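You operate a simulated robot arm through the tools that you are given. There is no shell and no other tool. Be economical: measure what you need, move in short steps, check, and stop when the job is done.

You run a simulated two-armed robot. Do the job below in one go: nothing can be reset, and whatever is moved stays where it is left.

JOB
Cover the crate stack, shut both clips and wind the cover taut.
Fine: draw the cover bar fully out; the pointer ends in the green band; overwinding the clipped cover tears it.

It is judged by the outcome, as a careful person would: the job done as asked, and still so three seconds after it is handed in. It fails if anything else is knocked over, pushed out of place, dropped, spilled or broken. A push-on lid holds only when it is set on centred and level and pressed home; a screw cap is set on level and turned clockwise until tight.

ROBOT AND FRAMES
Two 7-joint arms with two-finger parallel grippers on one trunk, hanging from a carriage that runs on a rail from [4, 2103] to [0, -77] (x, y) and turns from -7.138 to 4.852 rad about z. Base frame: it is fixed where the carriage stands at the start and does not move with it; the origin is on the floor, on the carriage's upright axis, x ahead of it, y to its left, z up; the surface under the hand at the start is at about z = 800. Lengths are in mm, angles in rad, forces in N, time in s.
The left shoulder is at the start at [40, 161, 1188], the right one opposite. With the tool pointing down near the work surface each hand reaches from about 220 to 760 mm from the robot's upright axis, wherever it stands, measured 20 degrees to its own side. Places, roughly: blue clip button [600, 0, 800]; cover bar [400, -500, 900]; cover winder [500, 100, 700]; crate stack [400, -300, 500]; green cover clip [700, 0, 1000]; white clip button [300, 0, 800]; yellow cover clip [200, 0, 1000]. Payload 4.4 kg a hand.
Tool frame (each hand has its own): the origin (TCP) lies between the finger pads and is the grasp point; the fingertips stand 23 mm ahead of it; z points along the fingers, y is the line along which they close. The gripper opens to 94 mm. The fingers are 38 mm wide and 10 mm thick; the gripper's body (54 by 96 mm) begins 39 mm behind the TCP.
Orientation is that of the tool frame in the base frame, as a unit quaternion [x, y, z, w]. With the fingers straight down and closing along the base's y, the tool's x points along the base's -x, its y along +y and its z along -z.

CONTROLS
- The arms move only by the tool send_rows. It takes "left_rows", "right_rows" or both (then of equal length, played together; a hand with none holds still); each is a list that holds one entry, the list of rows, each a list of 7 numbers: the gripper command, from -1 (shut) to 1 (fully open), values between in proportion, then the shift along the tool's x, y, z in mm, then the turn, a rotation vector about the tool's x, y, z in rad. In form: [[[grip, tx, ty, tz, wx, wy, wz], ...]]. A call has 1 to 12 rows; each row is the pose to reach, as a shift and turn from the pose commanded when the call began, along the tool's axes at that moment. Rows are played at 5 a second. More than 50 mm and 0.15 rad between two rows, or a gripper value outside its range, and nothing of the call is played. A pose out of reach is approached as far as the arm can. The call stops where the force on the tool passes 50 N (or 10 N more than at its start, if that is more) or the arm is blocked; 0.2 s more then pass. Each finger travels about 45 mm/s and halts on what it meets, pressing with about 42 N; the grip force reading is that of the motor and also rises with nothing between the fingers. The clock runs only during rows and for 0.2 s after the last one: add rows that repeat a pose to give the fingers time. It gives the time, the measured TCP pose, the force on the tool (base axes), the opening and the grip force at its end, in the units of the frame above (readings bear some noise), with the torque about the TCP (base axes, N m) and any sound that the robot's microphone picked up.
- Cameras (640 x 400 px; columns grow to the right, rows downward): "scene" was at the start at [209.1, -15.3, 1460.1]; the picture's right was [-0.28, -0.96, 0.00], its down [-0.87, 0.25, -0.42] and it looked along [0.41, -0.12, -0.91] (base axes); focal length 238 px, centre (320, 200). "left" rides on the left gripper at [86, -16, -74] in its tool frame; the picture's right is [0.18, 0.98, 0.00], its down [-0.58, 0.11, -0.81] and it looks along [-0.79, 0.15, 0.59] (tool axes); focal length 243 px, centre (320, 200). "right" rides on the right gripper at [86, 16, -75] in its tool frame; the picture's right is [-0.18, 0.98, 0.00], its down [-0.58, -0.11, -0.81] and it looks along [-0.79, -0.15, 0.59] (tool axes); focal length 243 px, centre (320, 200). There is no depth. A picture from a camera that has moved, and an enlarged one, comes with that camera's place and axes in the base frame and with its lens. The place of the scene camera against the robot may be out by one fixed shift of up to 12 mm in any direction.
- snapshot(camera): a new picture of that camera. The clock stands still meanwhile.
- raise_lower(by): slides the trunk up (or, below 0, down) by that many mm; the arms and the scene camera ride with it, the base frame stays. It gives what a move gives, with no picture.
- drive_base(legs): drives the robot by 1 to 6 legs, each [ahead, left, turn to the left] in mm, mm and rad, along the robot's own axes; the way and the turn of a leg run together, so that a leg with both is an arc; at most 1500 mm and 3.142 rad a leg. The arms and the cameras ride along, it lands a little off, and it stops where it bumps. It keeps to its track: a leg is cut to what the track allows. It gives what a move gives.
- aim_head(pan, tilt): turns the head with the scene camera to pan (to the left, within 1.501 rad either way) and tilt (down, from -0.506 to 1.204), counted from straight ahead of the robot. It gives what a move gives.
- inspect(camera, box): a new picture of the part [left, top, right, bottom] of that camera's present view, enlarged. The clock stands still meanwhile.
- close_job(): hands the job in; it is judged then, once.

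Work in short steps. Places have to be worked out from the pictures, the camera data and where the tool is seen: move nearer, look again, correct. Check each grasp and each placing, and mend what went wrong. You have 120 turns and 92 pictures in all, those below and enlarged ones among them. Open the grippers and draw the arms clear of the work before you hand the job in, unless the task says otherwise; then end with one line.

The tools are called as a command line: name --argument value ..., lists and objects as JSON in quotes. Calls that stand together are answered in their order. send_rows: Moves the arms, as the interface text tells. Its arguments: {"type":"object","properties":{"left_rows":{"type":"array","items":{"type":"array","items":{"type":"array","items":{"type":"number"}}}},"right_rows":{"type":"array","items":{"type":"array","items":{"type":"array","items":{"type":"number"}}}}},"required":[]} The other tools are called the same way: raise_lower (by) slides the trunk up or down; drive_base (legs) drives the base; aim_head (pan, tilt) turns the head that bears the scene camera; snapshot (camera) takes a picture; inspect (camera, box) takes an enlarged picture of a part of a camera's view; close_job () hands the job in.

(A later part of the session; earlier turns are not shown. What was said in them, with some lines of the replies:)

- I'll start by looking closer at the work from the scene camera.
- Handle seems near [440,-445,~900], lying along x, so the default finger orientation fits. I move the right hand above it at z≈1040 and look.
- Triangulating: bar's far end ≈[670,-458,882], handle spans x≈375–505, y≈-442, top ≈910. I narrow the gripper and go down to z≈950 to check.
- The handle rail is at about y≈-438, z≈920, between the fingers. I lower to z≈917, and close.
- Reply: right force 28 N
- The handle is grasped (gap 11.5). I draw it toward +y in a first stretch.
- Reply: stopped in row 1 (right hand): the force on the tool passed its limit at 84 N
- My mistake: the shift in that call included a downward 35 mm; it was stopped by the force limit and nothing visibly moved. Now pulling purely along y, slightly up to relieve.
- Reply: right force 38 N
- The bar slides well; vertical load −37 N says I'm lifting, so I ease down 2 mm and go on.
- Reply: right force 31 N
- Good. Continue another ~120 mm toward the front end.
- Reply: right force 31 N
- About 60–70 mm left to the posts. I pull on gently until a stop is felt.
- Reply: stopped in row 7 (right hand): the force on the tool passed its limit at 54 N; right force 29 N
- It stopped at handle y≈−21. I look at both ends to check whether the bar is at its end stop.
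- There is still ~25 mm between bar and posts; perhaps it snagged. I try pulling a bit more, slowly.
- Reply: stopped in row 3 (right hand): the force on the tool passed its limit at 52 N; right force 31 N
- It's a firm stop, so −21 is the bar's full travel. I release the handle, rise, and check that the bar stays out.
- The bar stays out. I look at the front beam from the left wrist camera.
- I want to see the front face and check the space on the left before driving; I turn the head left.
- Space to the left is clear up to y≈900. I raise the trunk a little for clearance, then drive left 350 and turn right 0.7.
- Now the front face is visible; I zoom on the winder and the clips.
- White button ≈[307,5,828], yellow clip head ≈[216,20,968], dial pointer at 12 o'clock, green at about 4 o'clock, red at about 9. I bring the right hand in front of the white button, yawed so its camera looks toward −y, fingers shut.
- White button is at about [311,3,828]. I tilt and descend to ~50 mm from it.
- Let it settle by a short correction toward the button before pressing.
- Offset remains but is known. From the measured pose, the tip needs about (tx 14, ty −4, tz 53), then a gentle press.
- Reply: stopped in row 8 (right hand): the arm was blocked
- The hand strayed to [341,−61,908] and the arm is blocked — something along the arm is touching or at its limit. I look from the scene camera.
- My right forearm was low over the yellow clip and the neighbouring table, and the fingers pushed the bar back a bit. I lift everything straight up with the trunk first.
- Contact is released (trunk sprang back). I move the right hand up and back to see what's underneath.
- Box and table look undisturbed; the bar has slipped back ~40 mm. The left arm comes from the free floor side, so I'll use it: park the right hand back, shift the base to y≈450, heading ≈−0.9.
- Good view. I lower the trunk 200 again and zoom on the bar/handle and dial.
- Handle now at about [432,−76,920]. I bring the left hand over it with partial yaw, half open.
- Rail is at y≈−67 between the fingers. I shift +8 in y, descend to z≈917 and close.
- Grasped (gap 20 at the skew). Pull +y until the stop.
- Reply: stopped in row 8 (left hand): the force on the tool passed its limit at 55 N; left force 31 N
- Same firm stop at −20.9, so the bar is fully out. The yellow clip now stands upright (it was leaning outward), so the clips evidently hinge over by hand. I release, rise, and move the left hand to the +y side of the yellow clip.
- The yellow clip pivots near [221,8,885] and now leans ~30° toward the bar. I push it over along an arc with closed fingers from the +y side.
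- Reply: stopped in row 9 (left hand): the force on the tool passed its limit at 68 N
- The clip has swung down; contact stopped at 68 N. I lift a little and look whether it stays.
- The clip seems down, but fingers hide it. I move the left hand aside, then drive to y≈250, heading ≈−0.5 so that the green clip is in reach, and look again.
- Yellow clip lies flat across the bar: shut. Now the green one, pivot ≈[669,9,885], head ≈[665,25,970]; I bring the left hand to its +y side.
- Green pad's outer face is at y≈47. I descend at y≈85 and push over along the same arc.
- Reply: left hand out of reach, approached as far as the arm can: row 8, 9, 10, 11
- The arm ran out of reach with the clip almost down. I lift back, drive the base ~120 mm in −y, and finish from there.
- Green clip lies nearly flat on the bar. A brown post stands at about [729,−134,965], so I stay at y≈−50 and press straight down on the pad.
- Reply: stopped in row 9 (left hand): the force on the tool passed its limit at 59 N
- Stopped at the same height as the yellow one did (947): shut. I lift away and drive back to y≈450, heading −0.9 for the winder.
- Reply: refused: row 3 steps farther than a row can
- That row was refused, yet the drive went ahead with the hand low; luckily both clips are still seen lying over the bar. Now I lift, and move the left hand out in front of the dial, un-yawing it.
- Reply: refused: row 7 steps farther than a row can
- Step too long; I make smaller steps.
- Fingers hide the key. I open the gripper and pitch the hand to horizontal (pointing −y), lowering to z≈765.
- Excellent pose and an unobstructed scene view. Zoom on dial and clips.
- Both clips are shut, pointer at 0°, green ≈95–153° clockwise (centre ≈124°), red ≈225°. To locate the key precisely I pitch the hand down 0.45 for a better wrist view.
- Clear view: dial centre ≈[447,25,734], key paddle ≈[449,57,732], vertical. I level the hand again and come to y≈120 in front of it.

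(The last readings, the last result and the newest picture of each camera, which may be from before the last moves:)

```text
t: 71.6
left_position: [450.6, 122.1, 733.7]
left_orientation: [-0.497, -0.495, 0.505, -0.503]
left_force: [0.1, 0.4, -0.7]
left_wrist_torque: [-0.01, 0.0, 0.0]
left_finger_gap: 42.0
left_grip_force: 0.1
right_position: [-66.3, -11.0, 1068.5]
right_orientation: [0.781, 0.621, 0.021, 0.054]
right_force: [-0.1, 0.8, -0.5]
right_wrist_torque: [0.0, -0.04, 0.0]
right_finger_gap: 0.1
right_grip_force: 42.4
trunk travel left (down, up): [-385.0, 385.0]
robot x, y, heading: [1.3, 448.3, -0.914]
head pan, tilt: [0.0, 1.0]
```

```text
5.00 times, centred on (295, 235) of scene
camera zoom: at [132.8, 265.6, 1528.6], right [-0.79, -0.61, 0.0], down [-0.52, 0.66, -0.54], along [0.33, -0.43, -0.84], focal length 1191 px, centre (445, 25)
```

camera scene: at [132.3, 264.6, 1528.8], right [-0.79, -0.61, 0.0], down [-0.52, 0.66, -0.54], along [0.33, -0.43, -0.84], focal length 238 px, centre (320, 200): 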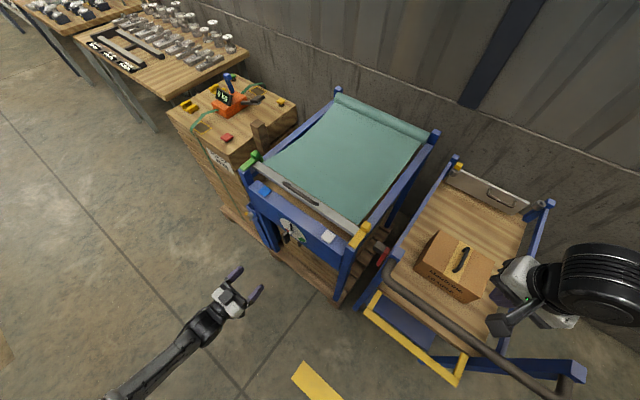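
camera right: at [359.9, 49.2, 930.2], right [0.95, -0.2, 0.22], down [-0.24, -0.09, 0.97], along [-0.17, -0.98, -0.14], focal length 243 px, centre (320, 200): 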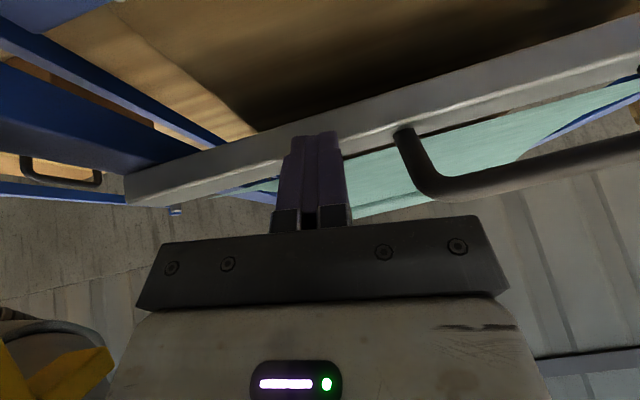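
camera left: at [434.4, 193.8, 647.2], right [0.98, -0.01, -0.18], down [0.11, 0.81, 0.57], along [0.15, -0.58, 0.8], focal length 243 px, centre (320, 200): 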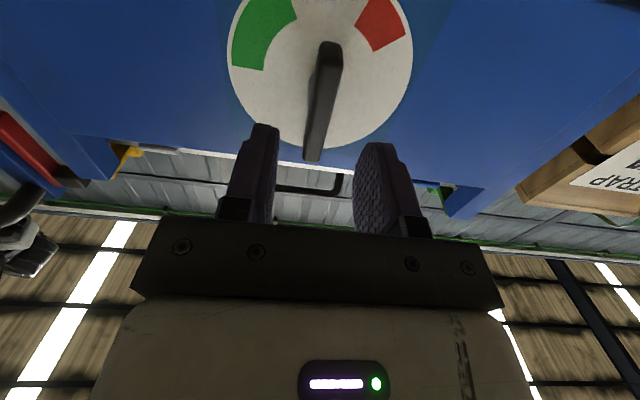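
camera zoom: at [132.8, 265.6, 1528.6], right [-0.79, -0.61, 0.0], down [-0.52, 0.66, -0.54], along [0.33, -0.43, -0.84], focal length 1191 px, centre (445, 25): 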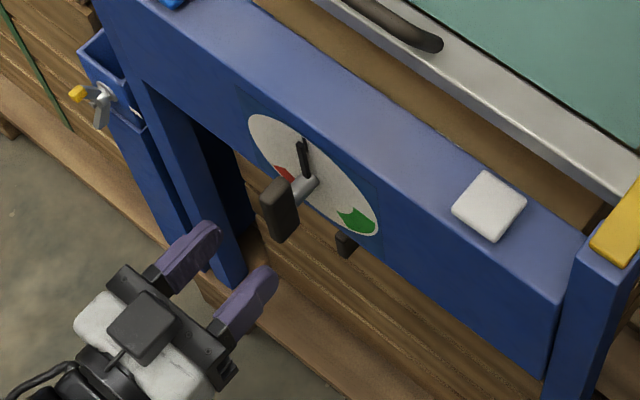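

Key is centred between the fingers. Advance to y≈66 and close gently.

send_rows --left_rows '[[[-0.1, 0, 1, 20, 0, 0, 0], [-0.1, 0, 1, 40, 0, 0, 0], [-0.1, 0, 1, 55, 0, 0, 0], [-0.1, 0, 1, 55, 0, 0, 0], [-1, 0, 1, 55, 0, 0, 0], [-1, 0, 1, 55, 0, 0, 0], [-1, 0, 1, 55, 0, 0, 0], [-1, 0, 1, 55, 0, 0, 0]]]'

snapshot --camera "left"

```text
t: 73.4
left_position: [449.6, 64.5, 735.1]
left_orientation: [-0.497, -0.494, 0.506, -0.503]
left_force: [0.9, -0.9, -1.7]
left_wrist_torque: [-0.07, 0.0, 0.05]
left_finger_gap: 15.5
left_grip_force: 45.4
right_position: [-66.3, -11.1, 1070.2]
right_orientation: [0.782, 0.621, 0.021, 0.056]
right_force: [0.3, -0.1, 1.2]
right_wrist_torque: [-0.03, 0.03, 0.02]
right_finger_gap: 0.1
right_grip_force: 41.5
trunk travel left (down, up): [-385.0, 385.0]
robot x, y, heading: [0.4, 441.0, -0.912]
head pan, tilt: [0.0, 1.0]
```

```text
24 pictures are left
camera left: at [434.1, 137.0, 649.0], right [0.98, -0.01, -0.18], down [0.11, 0.81, 0.57], along [0.15, -0.58, 0.8], focal length 243 px, centre (320, 200)
```

left: 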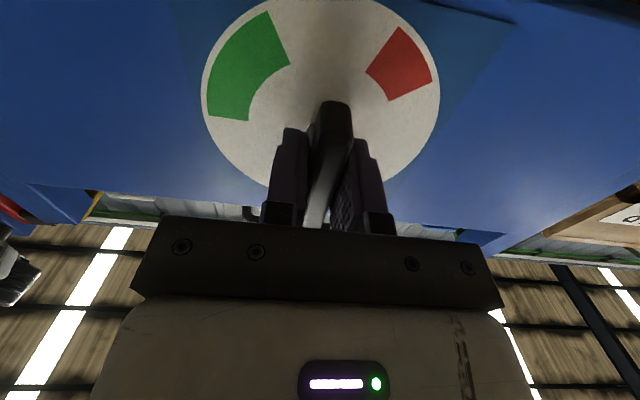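

Key is held (gap 15.5). I turn clockwise by 0.45 rad first and check the pointer's response.

send_rows --left_rows '[[[-1, 0, 0, 0, 0, 0, 0.1], [-1, 0, 0, 0, 0, 0, 0.2], [-1, 0, 0, 0, 0, 0, 0.3], [-1, 0, 0, 0, 0, 0, 0.4], [-1, 0, 0, 0, 0, 0, 0.45], [-1, 0, 0, 0, 0, 0, 0.45]]]'

inspect --camera "scene" --box '[265, 205, 325, 255]'

snapshot --camera "left"

```text
t: 74.8
left_position: [450.7, 63.3, 735.1]
left_orientation: [0.595, 0.371, -0.38, 0.603]
left_force: [-2.2, -1.9, 7.0]
left_wrist_torque: [0.2, -0.01, -0.04]
left_finger_gap: 15.9
left_grip_force: 45.2
right_position: [-67.4, -12.5, 1071.0]
right_orientation: [0.782, 0.621, 0.02, 0.055]
right_force: [0.2, -0.6, 0.2]
right_wrist_torque: [-0.02, 0.0, 0.02]
right_finger_gap: 0.0
right_grip_force: 42.1
trunk travel left (down, up): [-385.0, 385.0]
robot x, y, heading: [2.4, 443.3, -0.908]
head pan, tilt: [0.0, 1.0]
```

```text
8.00 times, centred on (295, 230) of scene
camera zoom: at [132.5, 264.6, 1528.9], right [-0.79, -0.61, 0.0], down [-0.52, 0.66, -0.54], along [0.33, -0.43, -0.84], focal length 1906 px, centre (520, -40)
```

zoom: 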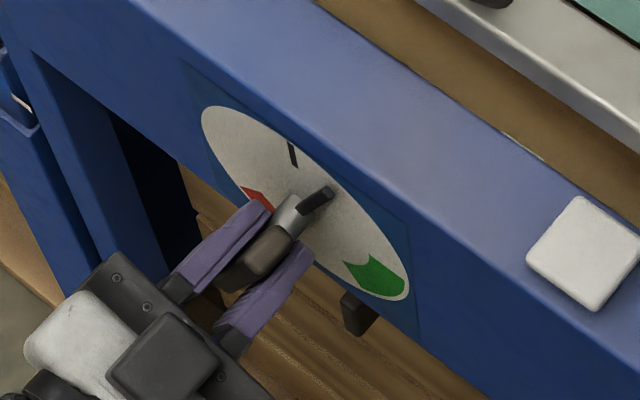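

```text
22 pictures are left
camera left: at [473.4, 136.7, 650.3], right [0.96, 0.0, 0.26], down [-0.15, 0.82, 0.56], along [-0.21, -0.58, 0.79], focal length 243 px, centre (320, 200)
```

left: 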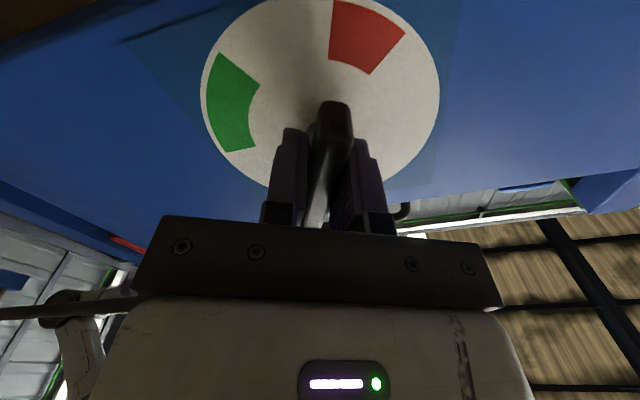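

Pointer follows 1:1 (now ≈25°). Turn on by another 0.9 rad.

send_rows --left_rows '[[[-1, 0, 0, 0, 0, 0, 0.1], [-1, 0, 0, 0, 0, 0, 0.2], [-1, 0, 0, 0, 0, 0, 0.3], [-1, 0, 0, 0, 0, 0, 0.4], [-1, 0, 0, 0, 0, 0, 0.5], [-1, 0, 0, 0, 0, 0, 0.6], [-1, 0, 0, 0, 0, 0, 0.7], [-1, 0, 0, 0, 0, 0, 0.8], [-1, 0, 0, 0, 0, 0, 0.9], [-1, 0, 0, 0, 0, 0, 0.9]]]'

inspect --camera "scene" --box '[265, 205, 325, 255]'

```text
t: 77.0
left_position: [450.9, 64.0, 734.2]
left_orientation: [0.697, 0.075, -0.08, 0.709]
left_force: [-7.1, 2.7, 21.4]
left_wrist_torque: [-0.17, -0.01, -0.86]
left_finger_gap: 15.7
left_grip_force: 45.0
right_position: [-67.7, -13.4, 1070.3]
right_orientation: [0.781, 0.621, 0.02, 0.055]
right_force: [-0.1, -0.6, 0.1]
right_wrist_torque: [0.03, 0.01, -0.03]
right_finger_gap: 0.0
right_grip_force: 42.2
trunk travel left (down, up): [-385.0, 385.0]
robot x, y, heading: [-4.2, 445.0, -0.911]
head pan, tilt: [0.0, 1.0]
```

```text
8.00 times, centred on (295, 230) of scene
camera zoom: at [132.5, 264.5, 1528.9], right [-0.79, -0.61, 0.0], down [-0.52, 0.66, -0.54], along [0.33, -0.43, -0.84], focal length 1906 px, centre (520, -40)
```

zoom: 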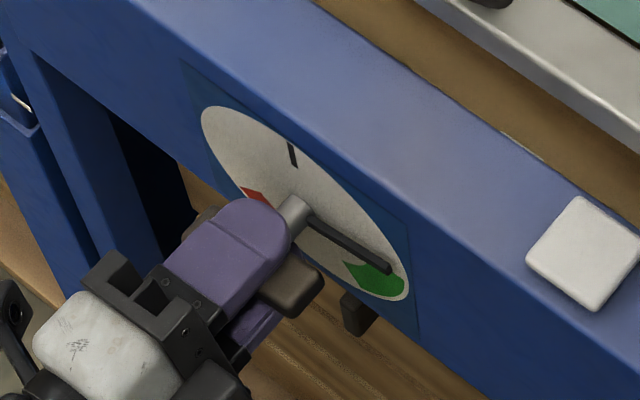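

Pointer ≈77°, just before green. I ease slightly up and turn another 0.8 rad to the middle of green.

send_rows --left_rows '[[[-1, -1, 1, 0, 0, 0, 0.1], [-1, -1, 1, 0, 0, 0, 0.2], [-1, -1, 1, 0, 0, 0, 0.3], [-1, -1, 1, 0, 0, 0, 0.4], [-1, -1, 1, 0, 0, 0, 0.5], [-1, -1, 1, 0, 0, 0, 0.6], [-1, -1, 1, 0, 0, 0, 0.7], [-1, -1, 1, 0, 0, 0, 0.8], [-1, -1, 1, 0, 0, 0, 0.8]]]'

inspect --camera "scene" --box '[265, 205, 325, 255]'

```text
t: 79.0
left_position: [451.1, 64.7, 736.0]
left_orientation: [0.671, -0.202, 0.203, 0.684]
left_force: [-0.4, -2.2, 6.0]
left_wrist_torque: [0.48, 0.0, -0.11]
left_finger_gap: 15.7
left_grip_force: 45.0
right_position: [-65.7, -12.6, 1071.3]
right_orientation: [0.782, 0.621, 0.021, 0.056]
right_force: [-0.3, 0.7, -0.8]
right_wrist_torque: [0.0, -0.04, -0.03]
right_finger_gap: 0.0
right_grip_force: 42.0
trunk travel left (down, up): [-385.0, 385.0]
robot x, y, heading: [-1.0, 444.4, -0.908]
head pan, tilt: [0.0, 1.0]
```

```text
8.00 times, centred on (295, 230) of scene
camera zoom: at [132.8, 264.5, 1528.9], right [-0.79, -0.61, 0.0], down [-0.52, 0.66, -0.54], along [0.33, -0.43, -0.84], focal length 1906 px, centre (520, -40)
```

zoom: 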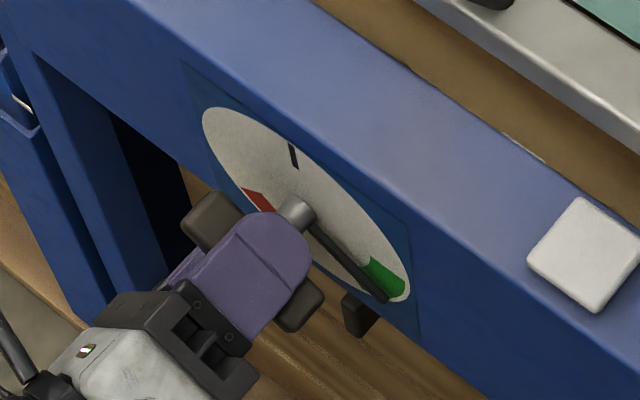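

Hand rotated 123°, pointer appears mid-green. I open, back away straight along +y, and check it holds.

send_rows --left_rows '[[[-0.1, 0, 0, 0, 0, 0, 0], [-0.1, 0, 0, 0, 0, 0, 0], [-0.1, 0, 0, 0, 0, 0, 0], [-0.1, 0, 0, -35, 0, 0, 0], [-0.1, 0, 0, -75, 0, 0, 0], [-0.1, 0, 0, -120, 0, 0, 0], [-0.1, 0, 0, -165, 0, 0, 0], [-0.1, 0, 0, -165, 0, 0, 0]]]'

inspect --camera "scene" --box '[265, 205, 325, 255]'

snapshot --camera "left"

```text
t: 80.8
left_position: [449.5, 229.9, 734.5]
left_orientation: [0.67, -0.202, 0.202, 0.685]
left_force: [-0.4, 0.1, -0.4]
left_wrist_torque: [0.0, 0.0, 0.01]
left_finger_gap: 42.3
left_grip_force: 0.1
right_position: [-67.0, -12.8, 1070.4]
right_orientation: [0.782, 0.621, 0.02, 0.056]
right_force: [0.2, 0.1, 0.1]
right_wrist_torque: [0.06, 0.0, 0.03]
right_finger_gap: 0.0
right_grip_force: 42.1
trunk travel left (down, up): [-385.0, 385.0]
robot x, y, heading: [-3.8, 438.3, -0.906]
head pan, tilt: [0.0, 1.0]
```

```text
8.00 times, centred on (295, 230) of scene
camera zoom: at [132.6, 264.1, 1528.9], right [-0.79, -0.61, 0.0], down [-0.52, 0.66, -0.54], along [0.33, -0.43, -0.84], focal length 1906 px, centre (520, -40)
```

zoom: 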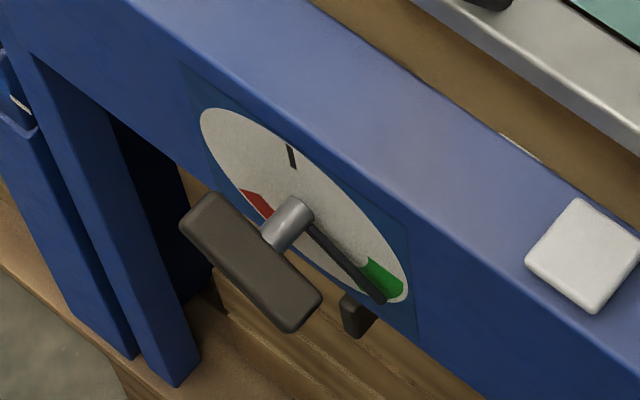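

```text
18 pictures are left
camera left: at [531.2, 303.4, 768.4], right [-0.38, 0.02, 0.92], down [-0.54, 0.8, -0.24], along [-0.75, -0.59, -0.3], focal length 243 px, centre (320, 200)
```

left: 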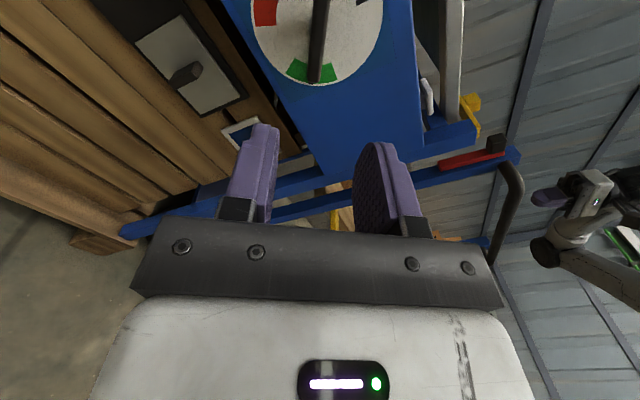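

It holds, in the middle of the green band. I draw the left hand further away, open both grippers, and take a last look at clips, bar and cover.

send_rows --left_rows '[[[0.3, 0, 0, -40, 0, 0, 0], [0.6, 0, 0, -80, 0, 0, 0], [1, 0, 0, -110, 0, 0, 0], [1, 0, 0, -110, 0, 0, 0], [1, 0, 0, -110, 0, 0, 0]]]' --right_rows '[[[-0.5, 0, 0, -20, 0, 0, 0], [0, 0, 0, -40, 0, 0, 0], [0.5, 0, 0, -60, 0, 0, 0], [1, 0, 0, -60, 0, 0, 0], [1, 0, 0, -60, 0, 0, 0]]]'

inspect --camera "scene" --box '[230, 80, 450, 270]'

inspect --camera "left" --box '[220, 0, 440, 140]'

snapshot --camera "scene"

```text
t: 82.0
left_position: [449.6, 338.8, 732.3]
left_orientation: [0.672, -0.202, 0.202, 0.684]
left_force: [0.1, -0.4, 0.7]
left_wrist_torque: [0.01, -0.03, 0.02]
left_finger_gap: 94.2
left_grip_force: 0.1
right_position: [-71.6, -7.8, 1129.8]
right_orientation: [0.781, 0.621, 0.021, 0.053]
right_force: [0.2, 0.1, -0.3]
right_wrist_torque: [0.03, 0.01, 0.01]
right_finger_gap: 93.9
right_grip_force: 0.1
trunk travel left (down, up): [-385.0, 385.0]
robot x, y, heading: [3.4, 446.3, -0.91]
head pan, tilt: [0.0, 1.0]
```

```text
2.11 times, centred on (340, 175) of scene
camera zoom: at [132.6, 265.0, 1528.7], right [-0.79, -0.61, 0.0], down [-0.52, 0.66, -0.54], along [0.33, -0.43, -0.84], focal length 502 px, centre (278, 253)
```

zoom: 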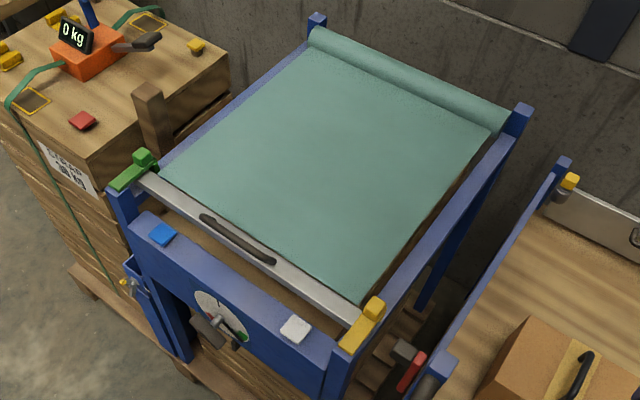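

```text
2.86 times, centred on (330, 70) of left
camera zoom: at [531.7, 413.8, 766.0], right [-0.38, 0.02, 0.92], down [-0.54, 0.81, -0.24], along [-0.75, -0.59, -0.3], focal length 693 px, centre (291, 571)
```

zoom: 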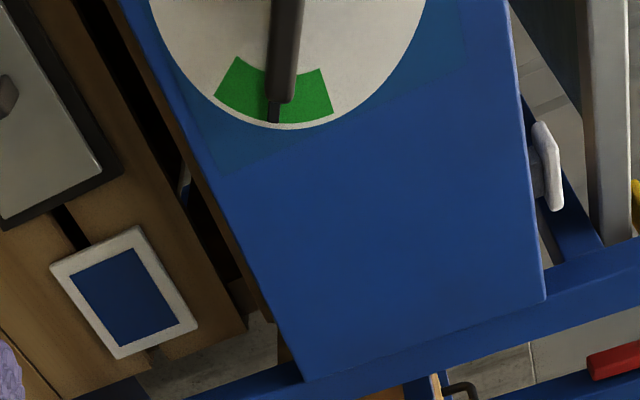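

```text
15 pictures are left
camera scene: at [132.6, 265.0, 1528.7], right [-0.79, -0.61, 0.0], down [-0.52, 0.66, -0.54], along [0.33, -0.43, -0.84], focal length 238 px, centre (320, 200)
```

scene: 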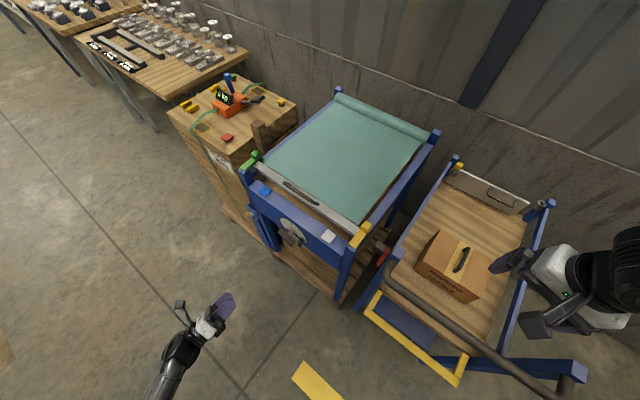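

Bar fully out, both clips lie shut over it, and the pointer holds mid-green. The surroundings look unchanged and both hands are empty and clear, so I hand in.

close_job

```text
The job is handed in.
```

The job is handed in: the cover bar is drawn out to its firm stop, both clips are shut over it, and the winder pointer rests in the middle of the green band. It stayed there after I let go.
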